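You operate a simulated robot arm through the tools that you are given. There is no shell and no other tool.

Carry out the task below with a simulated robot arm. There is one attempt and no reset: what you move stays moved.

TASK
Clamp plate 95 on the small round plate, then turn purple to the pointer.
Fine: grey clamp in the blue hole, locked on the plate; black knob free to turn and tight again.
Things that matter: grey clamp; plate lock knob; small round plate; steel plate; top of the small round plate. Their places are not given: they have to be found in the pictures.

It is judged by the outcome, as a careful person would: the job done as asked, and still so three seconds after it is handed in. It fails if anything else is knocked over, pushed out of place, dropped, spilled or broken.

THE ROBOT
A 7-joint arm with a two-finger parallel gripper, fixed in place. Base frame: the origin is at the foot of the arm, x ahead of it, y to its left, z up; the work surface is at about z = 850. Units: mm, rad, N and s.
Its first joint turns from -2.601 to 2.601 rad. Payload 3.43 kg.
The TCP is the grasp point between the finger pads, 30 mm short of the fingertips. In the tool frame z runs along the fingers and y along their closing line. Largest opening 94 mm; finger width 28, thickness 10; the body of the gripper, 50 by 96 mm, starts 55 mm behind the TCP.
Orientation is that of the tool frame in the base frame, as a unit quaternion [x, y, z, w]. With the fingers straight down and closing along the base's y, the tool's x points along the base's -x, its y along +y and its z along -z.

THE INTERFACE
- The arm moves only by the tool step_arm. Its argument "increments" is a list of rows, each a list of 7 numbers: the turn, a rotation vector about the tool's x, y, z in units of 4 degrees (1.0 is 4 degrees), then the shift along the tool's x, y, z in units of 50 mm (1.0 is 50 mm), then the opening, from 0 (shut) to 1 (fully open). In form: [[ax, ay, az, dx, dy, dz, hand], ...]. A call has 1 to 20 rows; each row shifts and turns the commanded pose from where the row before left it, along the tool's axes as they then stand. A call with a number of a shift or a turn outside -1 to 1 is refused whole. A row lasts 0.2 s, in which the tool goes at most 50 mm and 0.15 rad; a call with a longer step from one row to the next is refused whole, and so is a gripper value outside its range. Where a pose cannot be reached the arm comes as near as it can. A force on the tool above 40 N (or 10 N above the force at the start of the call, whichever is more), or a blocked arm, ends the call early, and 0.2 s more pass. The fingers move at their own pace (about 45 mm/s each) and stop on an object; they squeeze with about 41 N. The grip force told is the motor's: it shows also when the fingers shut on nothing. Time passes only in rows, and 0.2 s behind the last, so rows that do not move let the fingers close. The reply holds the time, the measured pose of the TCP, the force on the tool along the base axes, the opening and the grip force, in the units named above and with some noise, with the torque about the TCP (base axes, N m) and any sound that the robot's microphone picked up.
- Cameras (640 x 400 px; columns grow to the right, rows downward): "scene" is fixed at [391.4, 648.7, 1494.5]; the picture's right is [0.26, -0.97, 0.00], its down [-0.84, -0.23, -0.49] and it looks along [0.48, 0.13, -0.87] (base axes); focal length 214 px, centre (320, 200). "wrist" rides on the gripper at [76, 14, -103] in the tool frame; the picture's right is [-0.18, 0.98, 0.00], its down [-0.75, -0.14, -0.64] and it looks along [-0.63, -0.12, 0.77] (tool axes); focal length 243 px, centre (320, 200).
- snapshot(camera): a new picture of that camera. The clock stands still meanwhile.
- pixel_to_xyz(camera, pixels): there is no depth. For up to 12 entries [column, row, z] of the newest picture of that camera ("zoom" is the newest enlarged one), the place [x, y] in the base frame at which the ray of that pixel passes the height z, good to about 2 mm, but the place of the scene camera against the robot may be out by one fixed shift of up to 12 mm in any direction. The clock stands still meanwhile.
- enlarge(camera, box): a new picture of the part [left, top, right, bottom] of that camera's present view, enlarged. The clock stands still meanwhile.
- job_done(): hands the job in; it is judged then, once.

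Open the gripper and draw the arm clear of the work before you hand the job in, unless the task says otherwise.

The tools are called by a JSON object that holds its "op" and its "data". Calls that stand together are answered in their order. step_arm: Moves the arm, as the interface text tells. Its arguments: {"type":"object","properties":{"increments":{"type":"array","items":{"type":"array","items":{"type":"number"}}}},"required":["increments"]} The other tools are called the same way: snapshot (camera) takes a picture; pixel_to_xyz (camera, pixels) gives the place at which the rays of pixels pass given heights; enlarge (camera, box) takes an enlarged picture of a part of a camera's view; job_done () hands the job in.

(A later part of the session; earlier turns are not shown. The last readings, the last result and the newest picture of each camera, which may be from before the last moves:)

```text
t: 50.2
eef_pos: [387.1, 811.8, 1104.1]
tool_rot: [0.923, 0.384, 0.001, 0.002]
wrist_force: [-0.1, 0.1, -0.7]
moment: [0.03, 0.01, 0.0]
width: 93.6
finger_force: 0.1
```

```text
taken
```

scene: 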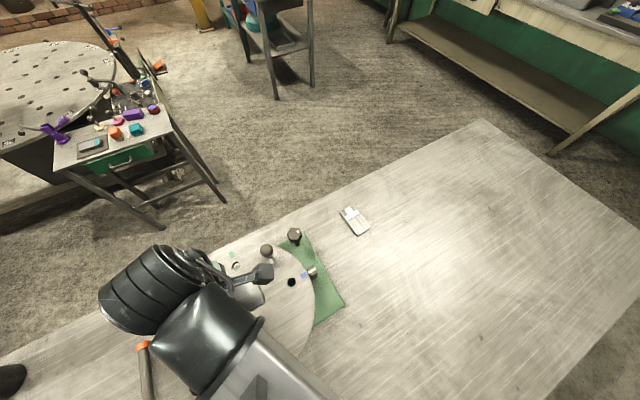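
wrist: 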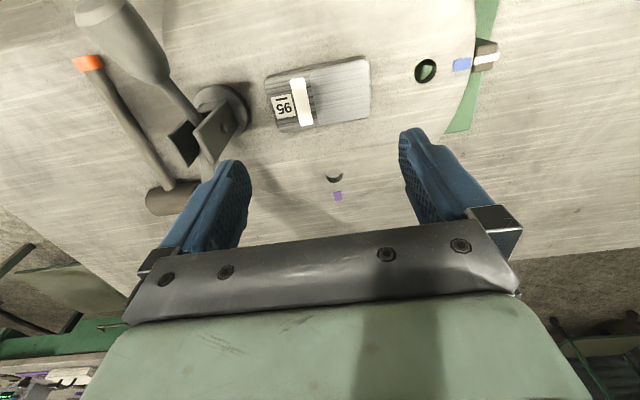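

The tool reaches 225°. I move over the clamp at (314,886) keeping z≈1105, above cheeks and arm tip.

{"op": "step_arm", "data": {"increments": [[0, 0, 0, 0, -0.52, -0.1, 1], [0, 0, 0, 0, -0.52, -0.1, 1], [0, 0, 0, 0, -0.52, 0, 1], [0, 0, 0, 0, -0.52, 0, 1], [0, 0, 0, 0, 0, 0, 1]]}}

{"op": "snapshot", "data": {"camera": "wrist"}}

{"op": "enlarge", "data": {"camera": "wrist", "box": [200, 0, 480, 230]}}

```text
t: 51.4
eef_pos: [312.5, 884.7, 1113.6]
tool_rot: [0.924, 0.383, 0.0, 0.002]
wrist_force: [-0.2, -0.2, 0.4]
moment: [-0.01, -0.06, -0.01]
width: 94.2
finger_force: 0.1
```

```text
taken
```

wrist: 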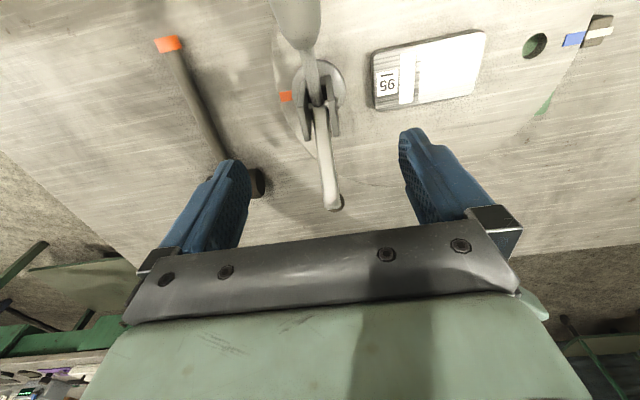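

```text
1.74 times, centred on (340, 115) of wrist
```

zoom: 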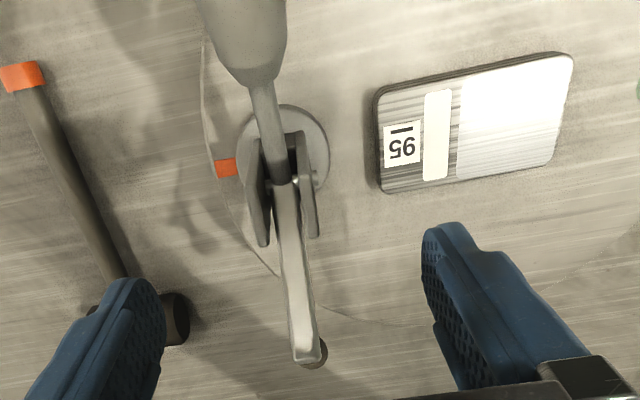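

I see the clamp symmetric between the fingers. I compute disc centre, cheek edges, arm tip and handle points for its axis and yaw.

{"op": "pixel_to_xyz", "data": {"camera": "zoom", "pixels": [[283, 150, 957], [264, 246, 1020], [317, 238, 1020], [305, 350, 1070], [310, 355, 1028], [245, 80, 1000], [266, 120, 1000], [302, 133, 1000], [250, 143, 1000], [295, 200, 1010]]}}

```text
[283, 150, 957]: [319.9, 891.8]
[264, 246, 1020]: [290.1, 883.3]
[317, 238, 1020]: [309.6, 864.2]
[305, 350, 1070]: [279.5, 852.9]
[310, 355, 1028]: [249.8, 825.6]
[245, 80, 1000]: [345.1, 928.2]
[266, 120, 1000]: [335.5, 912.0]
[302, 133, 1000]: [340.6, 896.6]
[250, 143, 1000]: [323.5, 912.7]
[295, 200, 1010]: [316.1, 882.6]
```

Axis is near (316,888), facing exactly 225°, cheeks ~30 mm wide. I shift 7 mm to the handle side and descend to z≈1030, then look.

{"op": "step_arm", "data": {"increments": [[0, 0, 0, 0.15, 0, 0.4, 1], [0, 0, 0, 0, 0, 0.4, 1], [0, 0, 0, 0, 0, 0.4, 1], [0, 0, 0, 0, 0, 0.4, 1], [0, 0, 0, 0, 0, 0, 1]]}}

{"op": "snapshot", "data": {"camera": "wrist"}}

{"op": "enlarge", "data": {"camera": "wrist", "box": [200, 40, 480, 240]}}

{"op": "snapshot", "data": {"camera": "scene"}}

```text
t: 52.6
eef_pos: [318.8, 890.6, 1032.7]
tool_rot: [0.924, 0.383, 0.002, 0.002]
wrist_force: [0.4, 0.9, 0.2]
moment: [0.01, 0.02, 0.02]
width: 93.9
finger_force: 0.1
```

```text
taken
```

wrist: 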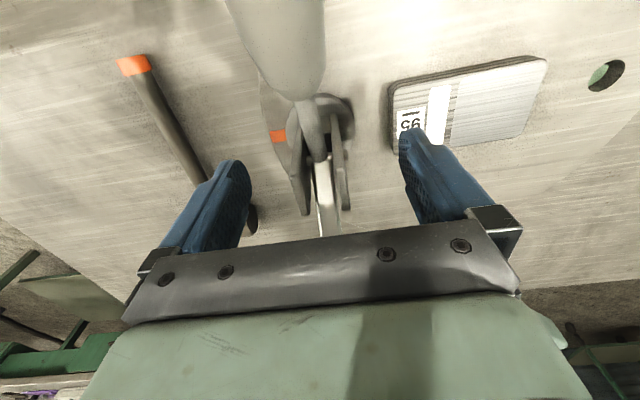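

```text
2.00 times, centred on (340, 140) of wrist
```

zoom: 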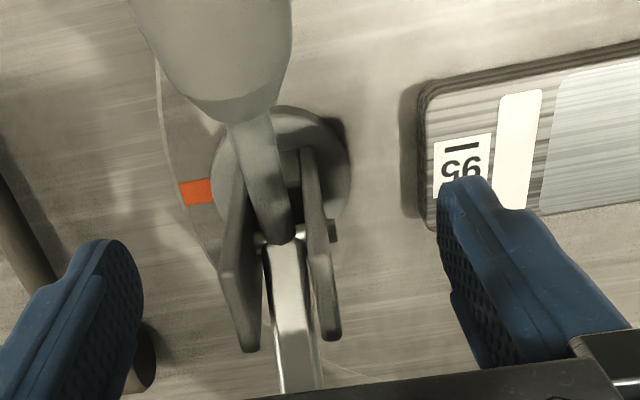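

```text
taken
```

scene: 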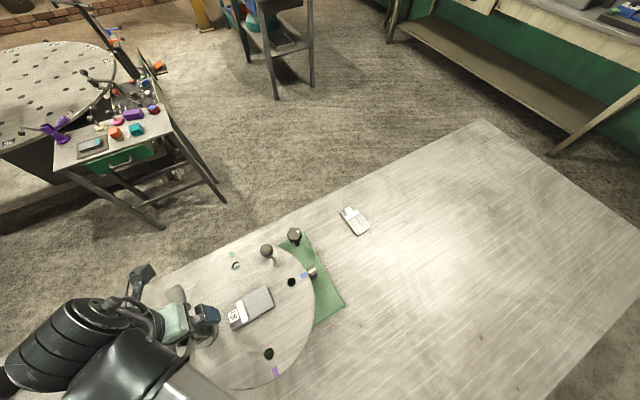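

Cheeks are centred between the fingers; the right finger at full opening would overhang plate 95, so I narrow the opening to 56 mm before descending to z≈1000.

{"op": "step_arm", "data": {"increments": [[0, 0, 0, 0, 0, 0, 0.6], [0, 0, 0, 0, 0, 0, 0.6], [0, 0, 0, 0, 0, 0, 0.6], [0, 0, 0, 0, 0, 0, 0.6]]}}

{"op": "snapshot", "data": {"camera": "wrist"}}

{"op": "step_arm", "data": {"increments": [[0, 0, 0, 0, 0, 0.15, 0.6], [0, 0, 0, 0, 0, 0.15, 0.6], [0, 0, 0, 0, 0, 0.15, 0.6], [0, 0, 0, 0, 0, 0.15, 0.6], [0, 0, 0, 0, 0, 0, 0.6]]}}

{"op": "snapshot", "data": {"camera": "wrist"}}

```text
t: 53.6
eef_pos: [317.4, 890.3, 1033.3]
tool_rot: [0.924, 0.382, 0.001, 0.003]
wrist_force: [0.4, 0.0, -1.3]
moment: [-0.03, 0.01, -0.02]
width: 56.5
finger_force: 0.0
```

```text
taken
```

wrist: 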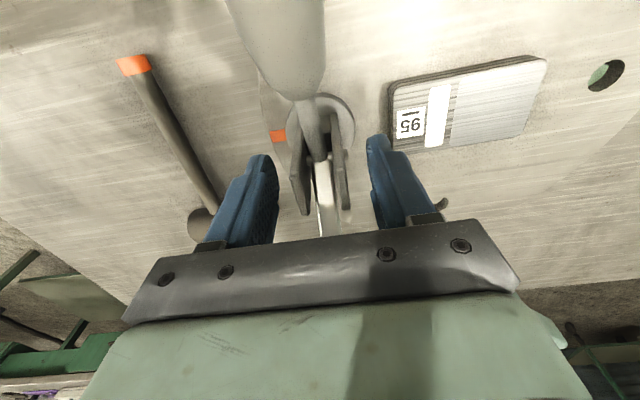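

```text
t: 54.8
eef_pos: [318.7, 891.0, 1003.5]
tool_rot: [0.924, 0.383, 0.001, 0.002]
wrist_force: [0.5, 0.4, -0.6]
moment: [0.03, 0.01, -0.02]
width: 56.4
finger_force: 0.0
```

```text
taken
```

wrist: 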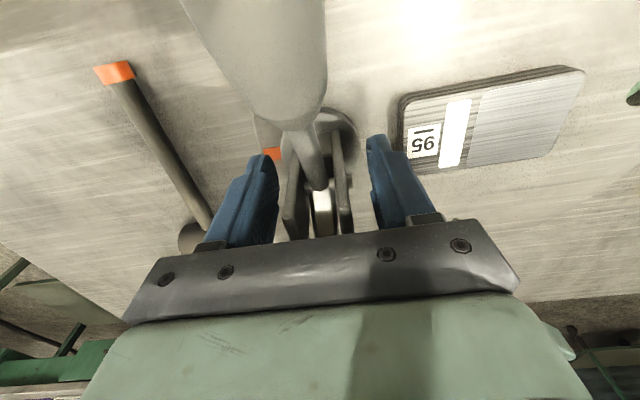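

Fingers straddle the cheeks cleanly with no force. I close on them.

{"op": "step_arm", "data": {"increments": [[0, 0, 0, 0, 0, 0, 0], [0, 0, 0, 0, 0, 0, 0], [0, 0, 0, 0, 0, 0, 0], [0, 0, 0, 0, 0, 0, 0], [0, 0, 0, 0, 0, 0, 0]]}}

{"op": "snapshot", "data": {"camera": "wrist"}}

{"op": "enlarge", "data": {"camera": "wrist", "box": [220, 80, 440, 240]}}

```text
t: 56.0
eef_pos: [318.9, 890.7, 1003.8]
tool_rot: [0.924, 0.382, 0.001, 0.002]
wrist_force: [-1.7, 3.1, -0.4]
moment: [0.35, 0.27, -0.05]
width: 34.1
finger_force: 41.1
```

```text
taken
```

wrist: 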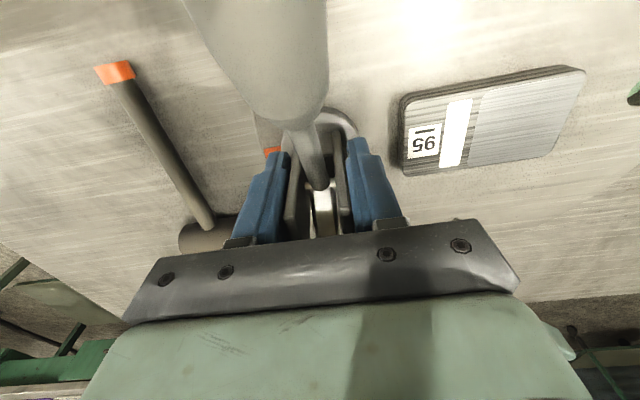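

```text
2.50 times, centred on (330, 160) of wrist
```

zoom: 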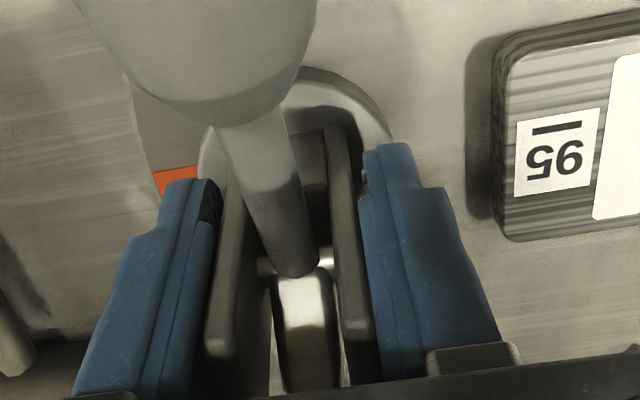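

Cheeks are gripped at 34 mm. I lift slowly straight up, watching the force for the peg leaving the hole.

{"op": "step_arm", "data": {"increments": [[0, 0, 0, 0, 0, -0.1, 0], [0, 0, 0, 0, 0, -0.1, 0], [0, 0, 0, 0, 0, -0.1, 0], [0, 0, 0, 0, 0, 0, 0]]}}

{"op": "step_arm", "data": {"increments": [[0, 0, 0, 0, 0, -0.2, 0], [0, 0, 0, 0, 0, -0.2, 0], [0, 0, 0, 0, 0, -0.2, 0], [0, 0, 0, 0, 0, -0.2, 0], [0, 0, 0, 0, 0, -0.2, 0], [0, 0, 0, 0, 0, -0.2, 0], [0, 0, 0, 0, 0, 0, 0]]}}

{"op": "snapshot", "data": {"camera": "wrist"}}

{"op": "snapshot", "data": {"camera": "scene"}}

```text
t: 57.0
eef_pos: [319.2, 891.8, 1018.4]
tool_rot: [0.924, 0.383, 0.002, 0.004]
wrist_force: [-0.9, 0.1, -4.9]
moment: [0.01, -0.01, 0.05]
width: 34.4
finger_force: 41.4
```

```text
t: 58.6
eef_pos: [317.8, 890.2, 1077.3]
tool_rot: [0.924, 0.382, 0.001, 0.003]
wrist_force: [-0.5, 0.2, -5.7]
moment: [0.04, -0.01, 0.05]
width: 34.1
finger_force: 41.1
```

```text
taken
```

wrist: 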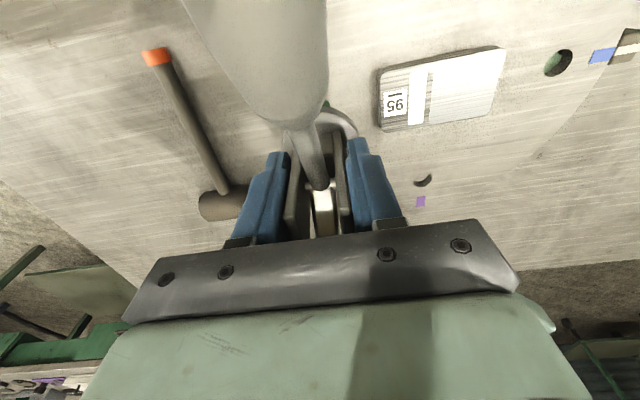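

```text
taken
```

scene: 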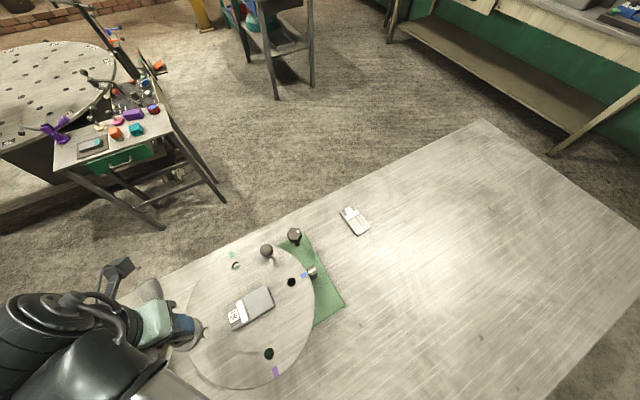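

The clamp is out of the hole (weight ≈5.7 N). I carry it across at this height to above the blue hole, then turn it −90° so it faces the centre.

{"op": "step_arm", "data": {"increments": [[0, 0, 0, 0, 0, -0.2, 0], [0, 0, 0, -0.01, 0.53, 0, 0], [0, 0, 0, -0.01, 0.53, 0, 0], [0, 0, 0, -0.01, 0.53, 0, 0], [0, 0, 0, -0.01, 0.53, 0, 0], [0, 0, 0, -0.01, 0.53, 0, 0], [0, 0, 0, -0.01, 0.53, 0, 0], [0, 0, 0, -0.01, 0.53, 0, 0], [0, 0, 0, -0.01, 0.53, 0, 0], [0, 0, 0, 0, 0, 0, 0]]}}

{"op": "step_arm", "data": {"increments": [[0, 0, 1, 0, 0, 0, 0], [0, 0, 1, 0, 0, 0, 0], [0, 0, 1, 0, 0, 0, 0], [0, 0, 1, 0, 0, 0, 0], [0, 0, 1, 0, 0, 0, 0], [0, 0, 1, 0, 0, 0, 0], [0, 0, 1, 0, 0, 0, 0], [0, 0, 1, 0, 0, 0, 0], [0, 0, 1, 0, 0, 0, 0], [0, 0, 1, 0, 0, 0, 0], [0, 0, 1, 0, 0, 0, 0], [0, 0, 0, 0, 0, 0, 0]]}}

{"op": "step_arm", "data": {"increments": [[0, 0, 1, 0, 0, 0, 0], [0, 0, 1, 0, 0, 0, 0], [0, 0, 1, 0, 0, 0, 0], [0, 0, 1, 0, 0, 0, 0], [0, 0, 1, 0, 0, 0, 0], [0, 0, 1, 0, 0, 0, 0], [0, 0, 1, 0, 0, 0, 0], [0, 0, 1, 0, 0, 0, 0], [0, 0, 1, 0, 0, 0, 0], [0, 0, 1, 0, 0, 0, 0], [0, 0, 1, 0, 0, 0, 0], [0, 0, 0.5, 0, 0, 0, 0], [0, 0, 0, 0, 0, 0, 0]]}}

{"op": "snapshot", "data": {"camera": "wrist"}}

{"op": "snapshot", "data": {"camera": "scene"}}

```text
t: 60.8
eef_pos: [465.3, 738.4, 1089.0]
tool_rot: [0.924, 0.383, 0.001, 0.003]
wrist_force: [0.2, -0.2, -5.2]
moment: [0.0, -0.03, 0.03]
width: 34.4
finger_force: 41.1
```

```text
t: 63.4
eef_pos: [465.2, 738.4, 1089.0]
tool_rot: [1.0, 0.008, 0.002, 0.002]
wrist_force: [-0.2, -0.5, -5.0]
moment: [-0.01, 0.01, -0.01]
width: 33.9
finger_force: 41.3
```

```text
t: 66.2
eef_pos: [466.7, 737.5, 1089.7]
tool_rot: [0.924, -0.383, 0.002, 0.001]
wrist_force: [0.3, 0.4, -5.0]
moment: [-0.03, 0.02, 0.02]
width: 34.0
finger_force: 40.8
```

```text
taken
```

wrist: 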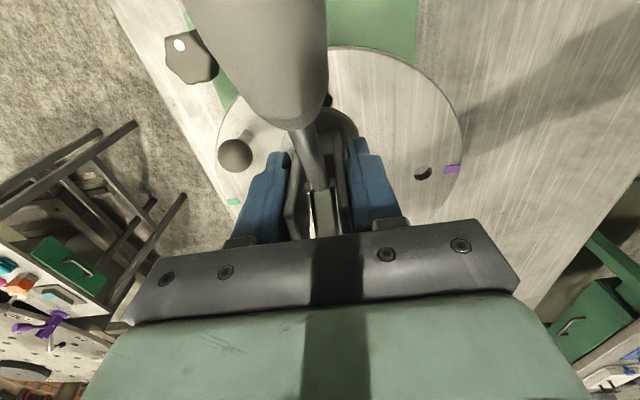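

```text
taken
```

scene: 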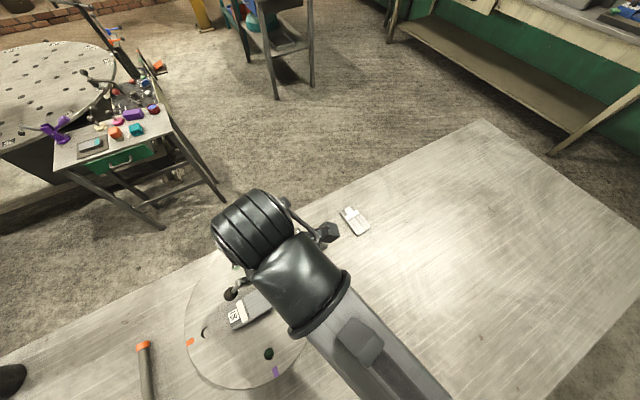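

Clamp faces the centre above the blue hole, TCP (466,738). I make a 1 mm correction and descend to z≈1045, then look from the wrist and scene.

{"op": "step_arm", "data": {"increments": [[0, 0, 0, 0.024, 0.01, 0.2, 0], [0, 0, 0, 0, 0, 0.3, 0], [0, 0, 0, 0, 0, 0.3, 0], [0, 0, 0, 0, 0, 0.1, 0], [0, 0, 0, 0, 0, 0, 0]]}}

{"op": "snapshot", "data": {"camera": "wrist"}}

{"op": "enlarge", "data": {"camera": "scene", "box": [200, 220, 360, 340]}}

```text
t: 67.4
eef_pos: [467.0, 737.3, 1044.7]
tool_rot: [0.923, -0.384, 0.003, 0.002]
wrist_force: [0.5, -0.3, -5.0]
moment: [-0.04, 0.03, 0.02]
width: 34.1
finger_force: 41.0
```

```text
taken
```

wrist: 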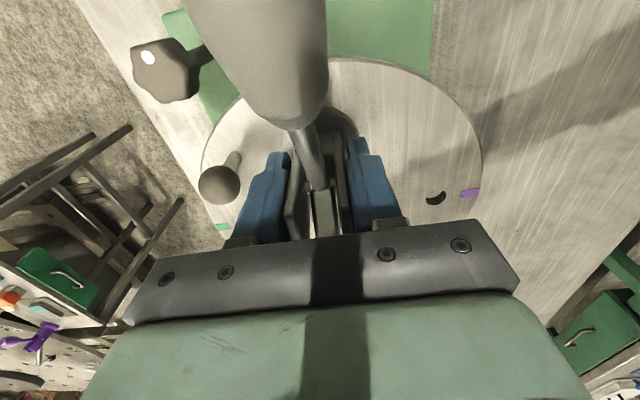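

```text
3.33 times, centred on (280, 280) of scene
```

zoom: 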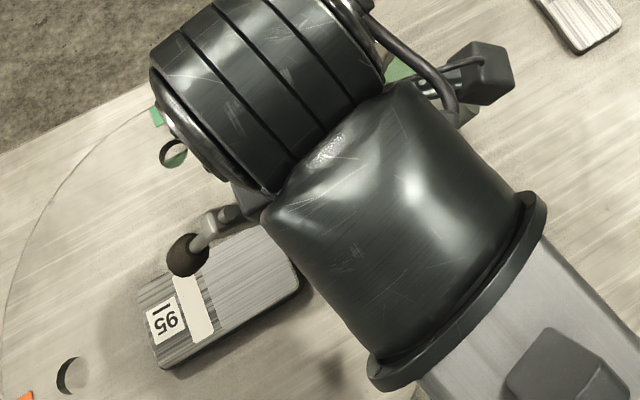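

The foot hangs over plate 95 as intended. I descend in small steps and watch force for peg contact.

{"op": "step_arm", "data": {"increments": [[0, 0, 0, 0, 0, 0.08, 0], [0, 0, 0, 0, 0, 0.08, 0], [0, 0, 0, 0, 0, 0, 0]]}}

{"op": "step_arm", "data": {"increments": [[0, 0, 0, 0, 0, 0.06, 0], [0, 0, 0, 0, 0, 0.06, 0], [0, 0, 0, 0, 0, 0, 0]]}}

{"op": "step_arm", "data": {"increments": [[0, 0, 0, 0, 0, 0.05, 0], [0, 0, 0, 0, 0, 0.05, 0], [0, 0, 0, 0, 0, 0, 0]]}}

```text
t: 68.2
eef_pos: [465.9, 737.3, 1036.4]
tool_rot: [0.924, -0.383, 0.002, 0.001]
wrist_force: [-0.6, 0.1, -4.5]
moment: [0.0, 0.0, -0.01]
width: 34.0
finger_force: 40.7
```

```text
t: 69.0
eef_pos: [464.9, 737.1, 1030.5]
tool_rot: [0.924, -0.382, 0.002, 0.002]
wrist_force: [0.7, -0.3, -5.8]
moment: [-0.01, 0.02, -0.03]
width: 34.2
finger_force: 40.8
```

```text
t: 69.8
eef_pos: [465.9, 736.4, 1026.3]
tool_rot: [0.924, -0.383, 0.003, 0.001]
wrist_force: [1.2, -0.3, -5.2]
moment: [-0.02, -0.01, 0.01]
width: 34.0
finger_force: 40.8
```

No contact yet at z≈1026; continuing in small steps.

{"op": "step_arm", "data": {"increments": [[0, 0, 0, 0, 0, 0.05, 0], [0, 0, 0, 0, 0, 0.05, 0], [0, 0, 0, 0, 0, 0, 0]]}}

{"op": "step_arm", "data": {"increments": [[0, 0, 0, 0, 0, 0.05, 0], [0, 0, 0, 0, 0, 0.05, 0], [0, 0, 0, 0, 0, 0, 0]]}}

{"op": "step_arm", "data": {"increments": [[0, 0, 0, 0, 0, 0.05, 0], [0, 0, 0, 0, 0, 0, 0]]}}

```text
t: 70.6
eef_pos: [466.5, 737.6, 1021.2]
tool_rot: [0.924, -0.382, 0.003, 0.0]
wrist_force: [0.2, -0.4, -5.3]
moment: [0.0, 0.0, 0.04]
width: 34.1
finger_force: 40.7
```

```text
t: 71.4
eef_pos: [466.1, 736.7, 1014.8]
tool_rot: [0.924, -0.383, 0.004, 0.0]
wrist_force: [0.5, 0.0, -6.2]
moment: [0.02, 0.05, -0.01]
width: 33.9
finger_force: 41.1
```

```text
t: 72.0
eef_pos: [465.4, 737.0, 1013.9]
tool_rot: [0.924, -0.383, 0.003, 0.001]
wrist_force: [-0.1, -0.4, -4.8]
moment: [0.0, 0.02, 0.01]
width: 34.1
finger_force: 41.0
```

Still free at z≈1013; either the peg is already entering the hole or it is short. I continue in 2 mm steps.

{"op": "step_arm", "data": {"increments": [[0, 0, 0, 0, 0, 0.04, 0], [0, 0, 0, 0, 0, 0.04, 0], [0, 0, 0, 0, 0, 0, 0]]}}

{"op": "step_arm", "data": {"increments": [[0, 0, 0, 0, 0, 0.04, 0], [0, 0, 0, 0, 0, 0.03, 0], [0, 0, 0, 0, 0, 0, 0]]}}

{"op": "step_arm", "data": {"increments": [[0, 0, 0, 0, 0, 0.03, 0], [0, 0, 0, 0, 0, 0, 0]]}}

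```text
t: 72.8
eef_pos: [466.6, 738.6, 1009.5]
tool_rot: [0.924, -0.383, 0.002, 0.001]
wrist_force: [-0.3, -0.1, -5.4]
moment: [0.01, -0.01, 0.03]
width: 33.9
finger_force: 41.4
```

```text
t: 73.6
eef_pos: [466.3, 737.0, 1006.0]
tool_rot: [0.924, -0.383, 0.001, 0.0]
wrist_force: [0.7, -1.0, -5.0]
moment: [0.01, 0.02, 0.0]
width: 34.1
finger_force: 40.5
```

```text
t: 74.2
eef_pos: [465.6, 737.5, 1004.2]
tool_rot: [0.924, -0.381, 0.003, 0.001]
wrist_force: [-0.4, 0.8, -4.8]
moment: [-0.04, -0.03, -0.02]
width: 33.9
finger_force: 41.4
```

At the expected seat height; two more 1 mm steps should touch down.

{"op": "step_arm", "data": {"increments": [[0, 0, 0, 0, 0, 0.025, 0], [0, 0, 0, 0, 0, 0, 0]]}}

{"op": "step_arm", "data": {"increments": [[0, 0, 0, 0, 0, 0.025, 0], [0, 0, 0, 0, 0, 0, 0]]}}

{"op": "snapshot", "data": {"camera": "wrist"}}

{"op": "enlarge", "data": {"camera": "wrist", "box": [200, 40, 480, 240]}}

```text
t: 74.8
eef_pos: [467.0, 735.3, 1004.0]
tool_rot: [0.924, -0.383, 0.003, 0.001]
wrist_force: [6.0, -10.3, 5.9]
moment: [0.28, 0.5, 0.14]
width: 33.9
finger_force: 40.7
```

```text
t: 75.4
eef_pos: [468.2, 735.5, 1004.0]
tool_rot: [0.924, -0.382, 0.003, 0.0]
wrist_force: [9.9, -15.5, 26.6]
moment: [0.02, 0.49, 0.07]
width: 34.0
finger_force: 41.5
```

```text
taken
```

wrist: 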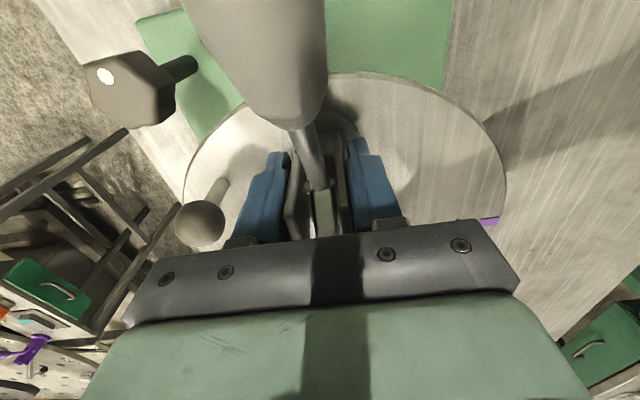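

```text
2.00 times, centred on (340, 140) of wrist
```

zoom: 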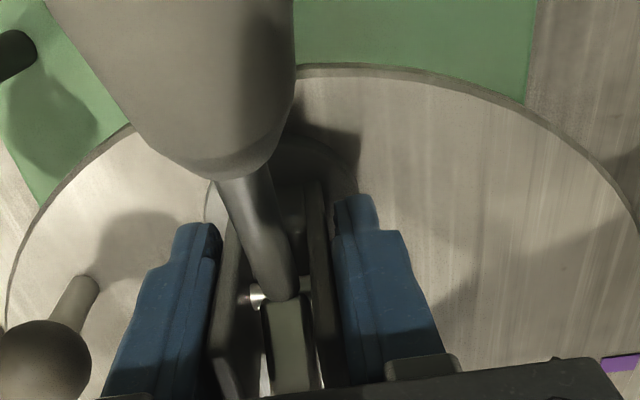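

Contact at z≈1004, the same seat height as before. I unload 1 mm and test sideways by a few mm to confirm the peg is captured in the hole.

{"op": "step_arm", "data": {"increments": [[0, 0, 0, 0, 0, -0.03, 0], [0, 0, 0, 0, 0, 0, 0]]}}

{"op": "step_arm", "data": {"increments": [[0, 0, 0, -0.06, 0, 0, 0], [0, 0, 0, 0, 0, 0, 0]]}}

{"op": "step_arm", "data": {"increments": [[0, 0, 0, 0.03, 0.06, 0, 0], [0, 0, 0, 0, 0, 0, 0]]}}

```text
t: 76.0
eef_pos: [468.4, 735.8, 1004.4]
tool_rot: [0.924, -0.383, 0.003, 0.001]
wrist_force: [12.5, -17.5, 13.8]
moment: [0.2, 0.06, 0.03]
width: 34.0
finger_force: 41.3
```

```text
t: 76.6
eef_pos: [467.0, 736.4, 1003.8]
tool_rot: [0.923, -0.384, 0.004, 0.002]
wrist_force: [19.7, -26.2, 10.2]
moment: [0.73, 0.76, -0.03]
width: 34.0
finger_force: 41.0
```

```text
t: 77.2
eef_pos: [465.7, 735.0, 1003.3]
tool_rot: [0.924, -0.383, 0.003, 0.0]
wrist_force: [27.2, -7.6, 10.1]
moment: [0.68, 1.21, -0.22]
width: 34.2
finger_force: 40.8
```

Forces rise sideways, so the peg is held in the hole. I undo the sideways load, moving to relieve the force before release.

{"op": "step_arm", "data": {"increments": [[0, 0, 0, 0.08, -0.06, 0, 0], [0, 0, 0, 0, 0, 0, 0]]}}

{"op": "step_arm", "data": {"increments": [[0, 0, 0, 0.04, 0, 0, 0], [0, 0, 0, 0, 0, 0, 0]]}}

```text
t: 77.8
eef_pos: [465.2, 736.4, 1003.6]
tool_rot: [0.924, -0.382, 0.002, 0.001]
wrist_force: [0.3, 0.3, 8.4]
moment: [0.44, 0.2, -0.53]
width: 33.9
finger_force: 41.1
```

```text
t: 78.4
eef_pos: [466.8, 734.8, 1003.6]
tool_rot: [0.925, -0.38, 0.001, 0.0]
wrist_force: [-20.2, 14.1, 5.4]
moment: [0.47, 0.48, -0.03]
width: 33.8
finger_force: 40.9
```

Balanced before the last step; I undo it and open the gripper to 0.6, then rise.

{"op": "step_arm", "data": {"increments": [[0, 0, 0, -0.035, 0, 0, 0], [0, 0, 0, 0, 0, 0, 0]]}}

{"op": "step_arm", "data": {"increments": [[0, 0, 0, 0, 0, 0, 0.6], [0, 0, 0, 0, 0, 0, 0.6], [0, 0, 0, 0, 0, 0, 0.6], [0, 0, 0, 0, 0, 0, 0.6], [0, 0, 0, 0, 0, 0, 0.6]]}}

{"op": "snapshot", "data": {"camera": "wrist"}}

```text
t: 79.0
eef_pos: [465.2, 735.0, 1002.8]
tool_rot: [0.924, -0.382, 0.001, 0.001]
wrist_force: [-17.6, 10.4, 4.4]
moment: [0.29, 0.42, 0.13]
width: 33.9
finger_force: 41.5
```

```text
t: 80.2
eef_pos: [468.0, 734.7, 1003.0]
tool_rot: [0.923, -0.384, 0.002, 0.002]
wrist_force: [0.0, 0.3, -0.8]
moment: [0.01, 0.02, -0.04]
width: 56.4
finger_force: 0.0
```

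```text
taken
```

wrist: 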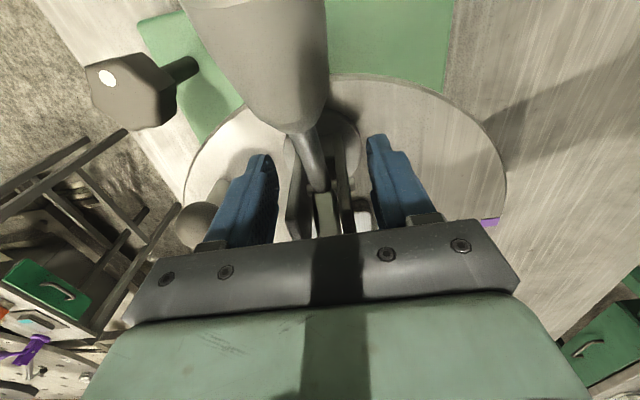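

Released with zero force. I rise straight up to z≈1110 and look at the result.

{"op": "step_arm", "data": {"increments": [[0, 0, 0, 0, 0, -0.2, 0.6], [0, 0, 0, 0, 0, -0.4, 0.6], [0, 0, 0, 0, 0, -0.5, 0.6], [0, 0, 0, 0, 0, -0.5, 0.6], [0, 0, 0, 0, 0, -0.5, 0.6], [0, 0, 0, 0, 0, 0, 0.6]]}}

{"op": "snapshot", "data": {"camera": "wrist"}}

{"op": "enlarge", "data": {"camera": "wrist", "box": [120, 0, 480, 230]}}

{"op": "enlarge", "data": {"camera": "scene", "box": [200, 220, 360, 340]}}

```text
t: 81.6
eef_pos: [468.4, 735.7, 1109.5]
tool_rot: [0.924, -0.383, 0.002, 0.001]
wrist_force: [0.1, -0.1, 0.3]
moment: [-0.02, 0.02, -0.01]
width: 56.5
finger_force: 0.0
```

```text
taken
```

wrist: 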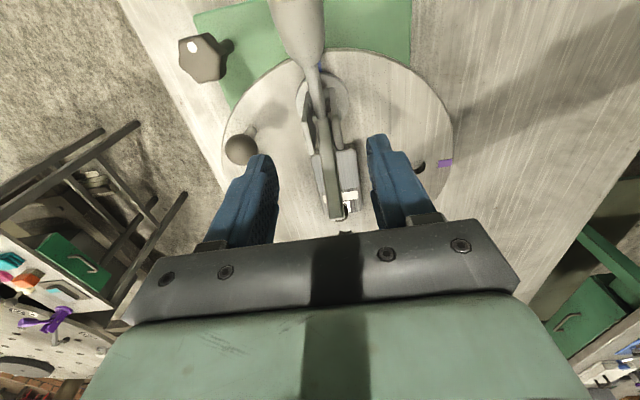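

```text
1.74 times, centred on (300, 115) of wrist
```

zoom: 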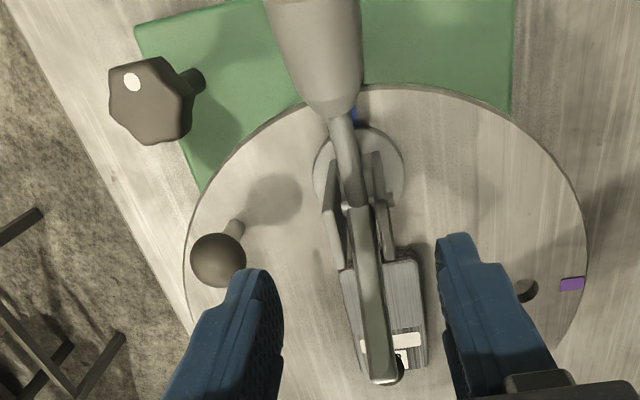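

```text
3.33 times, centred on (280, 280) of scene
```

zoom: 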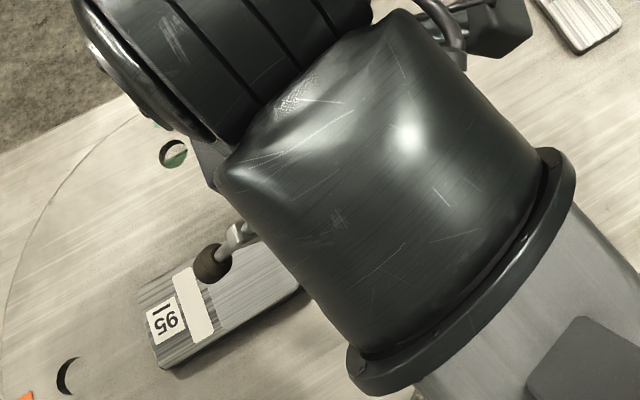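

The clamp stands in the blue hole with its arm over plate 95, handle laid to the rear (toward the pointer). I move rearward over the handle cup to view it between the fingers.

{"op": "step_arm", "data": {"increments": [[0, 0, 0, 0.5, 0, 0, 0.8], [0, 0, 0, 0.5, 0, 0, 0.8], [0, 0, 0, 0.5, 0, 0, 0.8], [0, 0, 0, 0, 0, 0, 0.8]]}}

{"op": "snapshot", "data": {"camera": "wrist"}}

{"op": "enlarge", "data": {"camera": "wrist", "box": [200, 20, 460, 230]}}

{"op": "enlarge", "data": {"camera": "scene", "box": [200, 220, 360, 340]}}

```text
t: 82.6
eef_pos: [521.7, 683.3, 1108.6]
tool_rot: [0.924, -0.382, 0.002, 0.001]
wrist_force: [0.2, 0.0, -0.1]
moment: [0.01, 0.0, 0.03]
width: 75.3
finger_force: 0.2
```

```text
taken
```

wrist: 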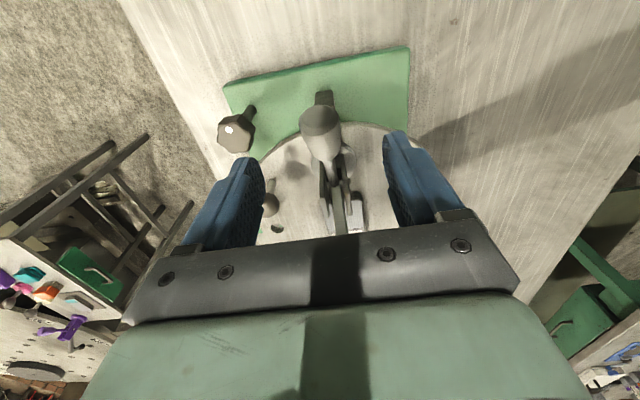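

```text
1.90 times, centred on (330, 125) of wrist
```

zoom: 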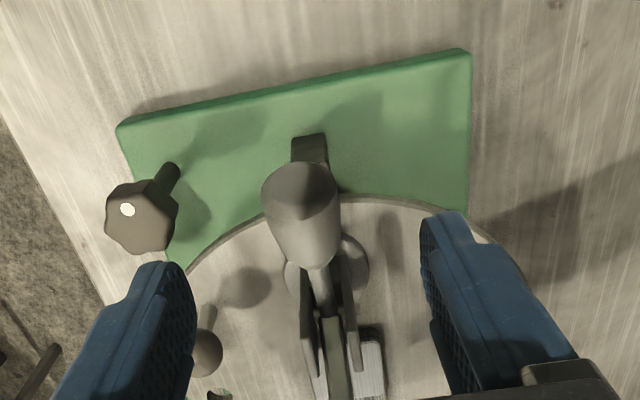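

```text
3.33 times, centred on (280, 280) of scene
```

zoom: 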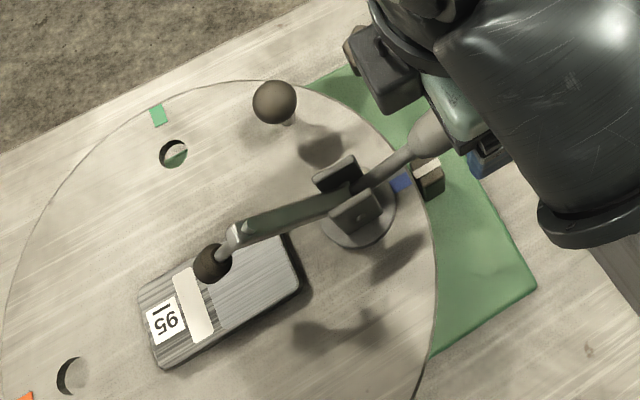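

Excellent: the scene view shows the clamp seated in the blue hole. I triangulate the handle cup: wrist end face (321,122), narrow end (329,161).

{"op": "pixel_to_xyz", "data": {"camera": "wrist", "pixels": [[321, 122, 1000], [321, 122, 1020], [321, 122, 1040], [329, 161, 1000], [329, 161, 1020], [304, 118, 1005], [340, 118, 1005], [307, 150, 1005], [342, 150, 1005]]}}

{"op": "pixel_to_xyz", "data": {"camera": "scene", "pixels": [[307.6, 265.6, 1000], [307.6, 265.6, 1020], [291, 276, 990], [251, 295, 1060], [243.7, 299.5, 1020], [243.7, 299.5, 1035]]}}

```text
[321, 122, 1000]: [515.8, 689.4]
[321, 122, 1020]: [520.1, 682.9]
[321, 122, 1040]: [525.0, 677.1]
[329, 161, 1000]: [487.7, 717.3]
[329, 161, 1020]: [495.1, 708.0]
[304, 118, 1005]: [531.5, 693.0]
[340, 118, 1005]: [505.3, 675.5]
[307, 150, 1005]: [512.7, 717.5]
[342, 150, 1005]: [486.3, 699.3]
```

```text
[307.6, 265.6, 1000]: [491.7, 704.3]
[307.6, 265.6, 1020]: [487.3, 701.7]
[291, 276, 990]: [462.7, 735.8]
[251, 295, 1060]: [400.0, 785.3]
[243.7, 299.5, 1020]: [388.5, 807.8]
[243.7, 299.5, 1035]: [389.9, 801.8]
```

Cup narrow end ≈(496,706,1019), cup end ≈(525,677,1040): the handle stands ~31° above horizontal to the rear. I locate the pivot pin in the scene zoom (361,211) to plan the arc.

{"op": "pixel_to_xyz", "data": {"camera": "zoom", "pixels": [[361, 211, 970], [361, 211, 980], [361, 211, 990], [361, 211, 1000], [361, 211, 1010], [358, 247, 945], [237, 234, 1065], [237, 234, 1075], [213, 264, 1020], [213, 264, 1030]]}}

{"op": "enlarge", "data": {"camera": "scene", "box": [240, 235, 320, 310]}}

```text
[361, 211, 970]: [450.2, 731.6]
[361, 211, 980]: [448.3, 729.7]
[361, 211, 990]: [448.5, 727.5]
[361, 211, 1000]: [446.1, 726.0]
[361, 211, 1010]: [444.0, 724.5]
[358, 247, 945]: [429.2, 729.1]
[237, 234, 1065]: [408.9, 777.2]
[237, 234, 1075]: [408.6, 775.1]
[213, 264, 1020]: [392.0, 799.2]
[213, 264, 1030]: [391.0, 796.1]
```

```text
5.33 times, centred on (280, 272) of scene
```

zoom: 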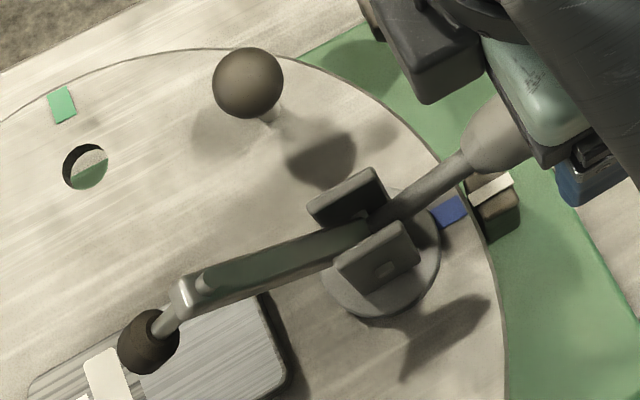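

Pivot is about (rear 3, z≈1000). Cup centre ≈ rear 67 mm, z≈1028, i.e. (511,693). I descend with open fingers to straddle the cup there.

{"op": "step_arm", "data": {"increments": [[0, 0, 0, -0.28, 0.02, 0.3, 0.8], [0, 0, 0, 0, 0, 0.4, 0.7], [0, 0, 0, 0, 0, 0.4, 0.6], [0, 0, 0, 0, 0, 0.3, 0.6], [0, 0, 0, 0, 0, 0.2, 0.6], [0, 0, 0, 0, 0, 0, 0.6]]}}

{"op": "snapshot", "data": {"camera": "wrist"}}

{"op": "enlarge", "data": {"camera": "wrist", "box": [200, 40, 460, 240]}}

{"op": "enlarge", "data": {"camera": "scene", "box": [240, 235, 320, 310]}}

```text
t: 84.0
eef_pos: [511.4, 690.9, 1028.4]
tool_rot: [0.924, -0.383, 0.001, 0.001]
wrist_force: [-0.4, 0.2, 0.9]
moment: [0.03, 0.01, 0.01]
width: 56.1
finger_force: 0.1
```

```text
taken
```

wrist: 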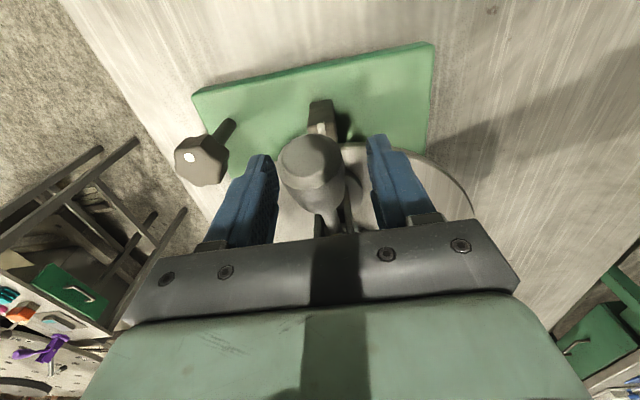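

```text
2.00 times, centred on (330, 140) of wrist
```

zoom: 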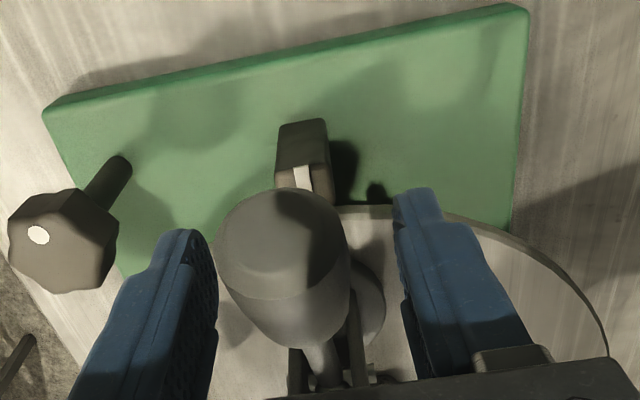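

```text
5.33 times, centred on (280, 272) of scene
```

zoom: 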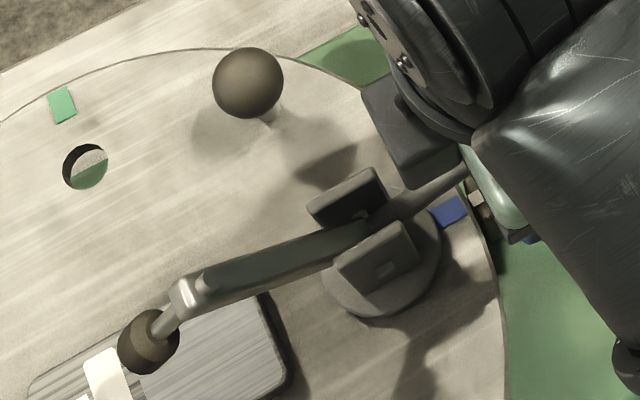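

The cup is between the fingers with no contact. I re-triangulate cup end (311.5,162) and narrow end (327,210) against the previous wrist view.

{"op": "pixel_to_xyz", "data": {"camera": "wrist", "pixels": [[311.5, 162.5, 1020], [311.5, 162.5, 1030], [311.5, 162.5, 1040], [311.5, 162.5, 1050], [327.5, 210, 1010], [327.5, 210, 1020], [327.5, 210, 1030], [280, 160, 1035], [345, 160, 1035]]}}

```text
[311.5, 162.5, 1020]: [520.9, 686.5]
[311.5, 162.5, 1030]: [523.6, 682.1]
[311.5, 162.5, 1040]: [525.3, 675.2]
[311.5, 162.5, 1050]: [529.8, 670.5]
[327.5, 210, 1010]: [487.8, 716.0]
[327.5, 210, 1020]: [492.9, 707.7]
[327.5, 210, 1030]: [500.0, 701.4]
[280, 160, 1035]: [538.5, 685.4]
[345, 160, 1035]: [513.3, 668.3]
```

Cup centre ≈ rear 67, z≈1029, which matches the TCP. I close on the cup.

{"op": "step_arm", "data": {"increments": [[0, 0, 0, 0, 0, 0, 0], [0, 0, 0, 0, 0, 0, 0], [0, 0, 0, 0, 0, 0, 0], [0, 0, 0, 0, 0, 0, 0], [0, 0, 0, 0, 0, 0, 0]]}}

{"op": "enlarge", "data": {"camera": "wrist", "box": [200, 40, 460, 240]}}

{"op": "enlarge", "data": {"camera": "scene", "box": [240, 235, 320, 310]}}

```text
t: 85.2
eef_pos: [511.5, 691.9, 1028.5]
tool_rot: [0.923, -0.384, 0.002, 0.001]
wrist_force: [4.5, 4.1, 0.9]
moment: [0.06, -0.04, -0.06]
width: 35.4
finger_force: 41.6
```

```text
2.00 times, centred on (330, 140) of wrist
```

zoom: 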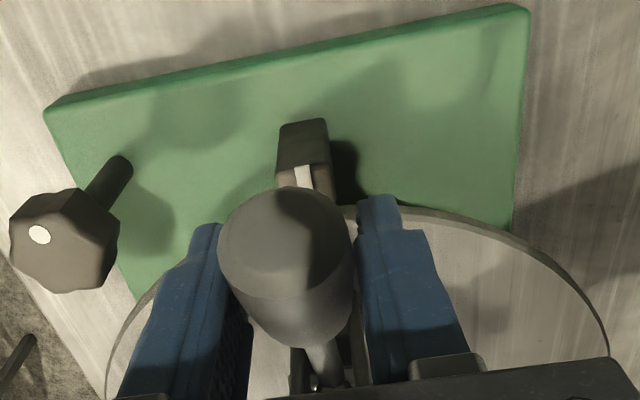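

```text
5.33 times, centred on (280, 272) of scene
```

zoom: 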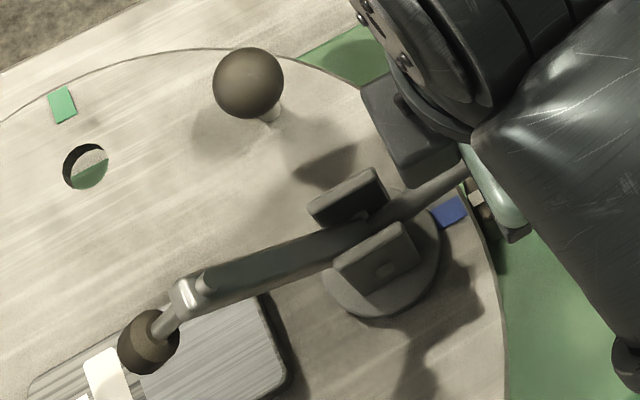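

Cup gripped (35 mm). I start a small arc step: 5° about the pivot (2.6 mm forward, 5.5 mm up) and read the forces.

{"op": "step_arm", "data": {"increments": [[0, 0, 0, -0.025, -0.02, -0.055, 0], [0, 0, 0, -0.025, 0, -0.055, 0], [0, 0, 0, 0, 0, 0, 0]]}}

{"op": "enlarge", "data": {"camera": "scene", "box": [240, 235, 320, 310]}}

```text
t: 86.0
eef_pos: [509.0, 694.4, 1034.9]
tool_rot: [0.924, -0.383, 0.003, 0.001]
wrist_force: [0.5, -0.5, -5.3]
moment: [-0.28, -0.22, 0.02]
width: 35.4
finger_force: 41.1
```

```text
5.33 times, centred on (280, 272) of scene
```

zoom: 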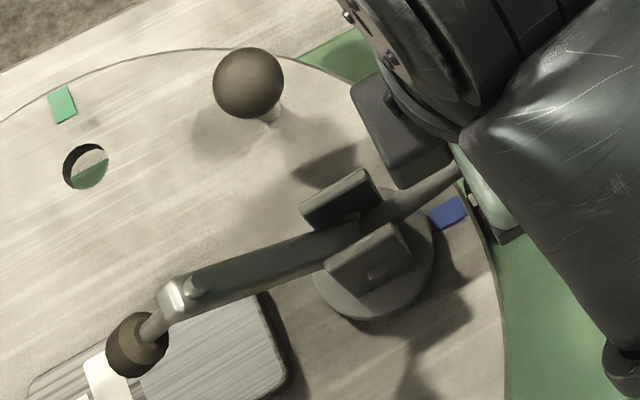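

The whole clamp lifted 6 mm instead of the handle turning (force −5.3 N = its weight; the disc moved in the scene view). I put it back down along the same path and reseat it.

{"op": "step_arm", "data": {"increments": [[0, 0, 0, 0.025, 0, 0.05, 0], [0, 0, 0, 0.025, 0.01, 0.05, 0], [0, 0, 0, 0, 0, 0, 0]]}}

{"op": "step_arm", "data": {"increments": [[0, 0, 0, 0, 0, 0.02, 0], [0, 0, 0, 0, 0, 0, 0]]}}

{"op": "enlarge", "data": {"camera": "scene", "box": [240, 235, 320, 310]}}

```text
t: 86.8
eef_pos: [511.2, 690.7, 1029.1]
tool_rot: [0.924, -0.382, 0.004, 0.002]
wrist_force: [4.4, -1.3, -2.2]
moment: [-0.1, 0.02, -0.03]
width: 35.7
finger_force: 41.3
```

```text
t: 87.4
eef_pos: [511.9, 692.4, 1028.2]
tool_rot: [0.924, -0.383, 0.003, 0.001]
wrist_force: [9.1, -3.0, 13.5]
moment: [0.49, 0.5, -0.05]
width: 35.5
finger_force: 41.0
```

```text
5.33 times, centred on (280, 272) of scene
```

zoom: 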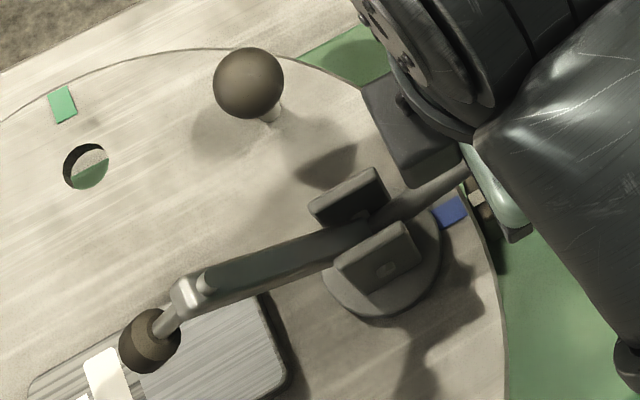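

Reseated at z≈1028. I release the cup and rise; next I'll instead press the arm down from above, which keeps the clamp pressed into the hole.

{"op": "step_arm", "data": {"increments": [[0, 0, 0, 0, 0, -0.015, 0], [0, 0, 0, 0, 0, 0, 0.6], [0, 0, 0, 0, 0, 0, 0.65], [0, 0, 0, 0, 0, 0, 0.65], [0, 0, 0, 0, 0, 0, 0.65], [0, 0, 0, 0, 0, -0.2, 0.65], [0, 0, 0, 0, 0, -0.5, 0.65], [0, 0, 0, 0, 0, -0.5, 0.65], [0, 0, 0, 0, 0, -0.5, 0.65], [0, 0, 0, 0, 0, -0.4, 0.65], [0, 0, 0, 0, 0, 0, 0.65]]}}

{"op": "enlarge", "data": {"camera": "scene", "box": [240, 235, 320, 310]}}

{"op": "snapshot", "data": {"camera": "wrist"}}

```text
t: 89.8
eef_pos: [510.7, 691.9, 1134.6]
tool_rot: [0.924, -0.382, 0.002, 0.0]
wrist_force: [0.6, 0.0, 0.5]
moment: [-0.02, 0.02, -0.01]
width: 61.2
finger_force: 0.1
```

```text
5.33 times, centred on (280, 272) of scene
```

zoom: 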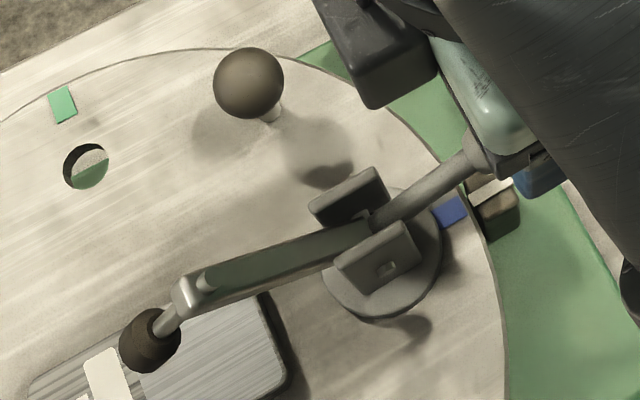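

```text
taken
```

wrist: 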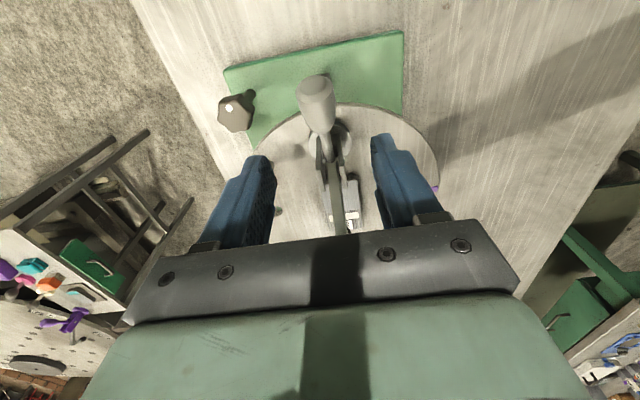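

Clamp is seated as before. I close the fingers, turn the tool to 45° and move above the clamp arm near its tip, around (428,776).

{"op": "step_arm", "data": {"increments": [[0, 0, 1, 0, 0, 0, 0], [0, 0, 1, 0, 0, 0, 0], [0, 0, 1, 0, 0, 0, 0], [0, 0, 1, 0, 0, 0, 0], [0, 0, 1, 0, 0, 0, 0], [0, 0, 1, 0, 0, 0, 0], [0, 0, 1, 0, 0, 0, 0], [0, 0, 1, 0, 0, 0, 0], [0, 0, 1, 0, 0, 0, 0], [0, 0, 1, 0, 0, 0, 0], [0, 0, 1, 0, 0, 0, 0], [0, 0, 0, 0, 0, 0, 0]]}}

{"op": "step_arm", "data": {"increments": [[0, 0, 1, 0, 0, 0, 0], [0, 0, 1, 0, 0, 0, 0], [0, 0, 1, 0, 0, 0, 0], [0, 0, 1, 0, 0, 0, 0], [0, 0, 1, 0, 0, 0, 0], [0, 0, 1, 0, 0, 0, 0], [0, 0, 1, 0, 0, 0, 0], [0, 0, 1, 0, 0, 0, 0], [0, 0, 1, 0, 0, 0, 0], [0, 0, 1, 0, 0, 0, 0], [0, 0, 1, 0, 0, 0, 0], [0, 0, 0.5, 0, 0, 0, 0], [0, 0, 0, 0, 0, 0, 0]]}}

{"op": "step_arm", "data": {"increments": [[0, 0, 0, 0, 0.47, 0, 0], [0, 0, 0, 0, 0.47, 0, 0], [0, 0, 0, 0, 0.47, 0, 0], [0, 0, 0, 0, 0.47, 0, 0], [0, 0, 0, 0, 0.47, 0, 0], [0, 0, 0, 0, 0, 0, 0]]}}

{"op": "snapshot", "data": {"camera": "wrist"}}

{"op": "snapshot", "data": {"camera": "scene"}}

```text
t: 92.4
eef_pos: [511.3, 693.0, 1135.2]
tool_rot: [0.713, -0.701, 0.002, 0.0]
wrist_force: [0.9, 0.6, 0.5]
moment: [-0.02, 0.02, 0.05]
width: 0.1
finger_force: 33.1
```

```text
t: 95.2
eef_pos: [509.9, 693.0, 1133.6]
tool_rot: [-0.383, 0.924, -0.003, 0.001]
wrist_force: [0.1, 0.3, 0.1]
moment: [0.02, 0.02, 0.04]
width: 0.0
finger_force: 33.3
```

```text
t: 96.6
eef_pos: [426.9, 774.3, 1133.2]
tool_rot: [-0.382, 0.924, -0.003, 0.001]
wrist_force: [-0.3, -0.8, 0.0]
moment: [0.04, 0.01, -0.03]
width: 0.1
finger_force: 32.0
```

```text
taken
```

wrist: 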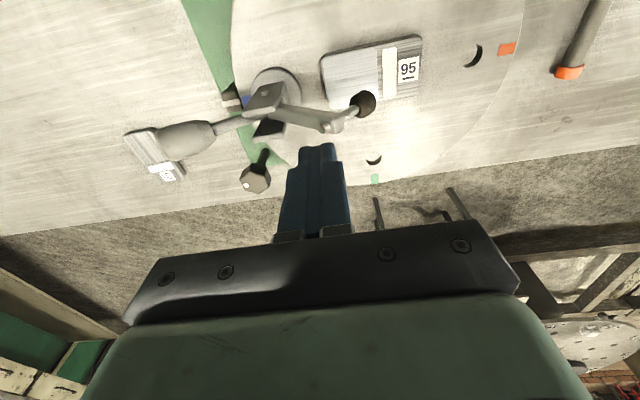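

```text
taken
```

scene: 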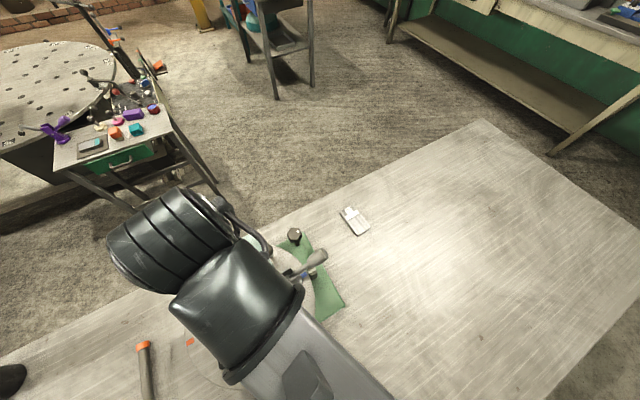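

A very good side view of the clamp now. I enlarge it for its geometry.

{"op": "enlarge", "data": {"camera": "wrist", "box": [120, 30, 440, 220]}}

{"op": "pixel_to_xyz", "data": {"camera": "wrist", "pixels": [[363, 103, 1020], [363, 103, 1035], [336, 123, 1060], [336, 123, 1075], [135, 135, 1035], [210, 128, 1020], [267, 90, 1000], [320, 165, 1103]]}}

```text
2.00 times, centred on (280, 125) of wrist
```

zoom: 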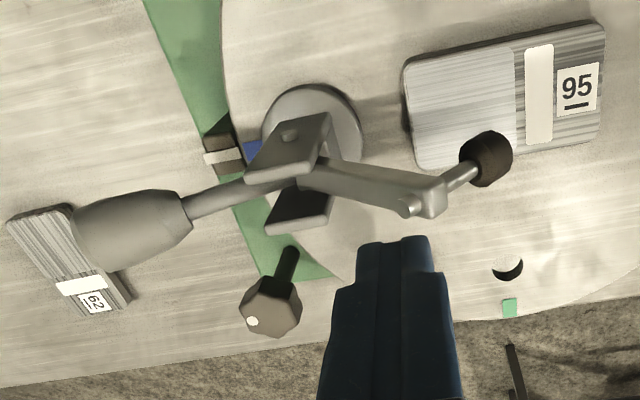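

```text
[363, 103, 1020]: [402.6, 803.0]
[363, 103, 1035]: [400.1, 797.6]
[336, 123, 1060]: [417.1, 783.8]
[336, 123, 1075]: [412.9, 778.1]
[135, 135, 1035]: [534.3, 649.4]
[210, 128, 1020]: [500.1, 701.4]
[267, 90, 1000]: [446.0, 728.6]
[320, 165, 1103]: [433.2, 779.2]
```

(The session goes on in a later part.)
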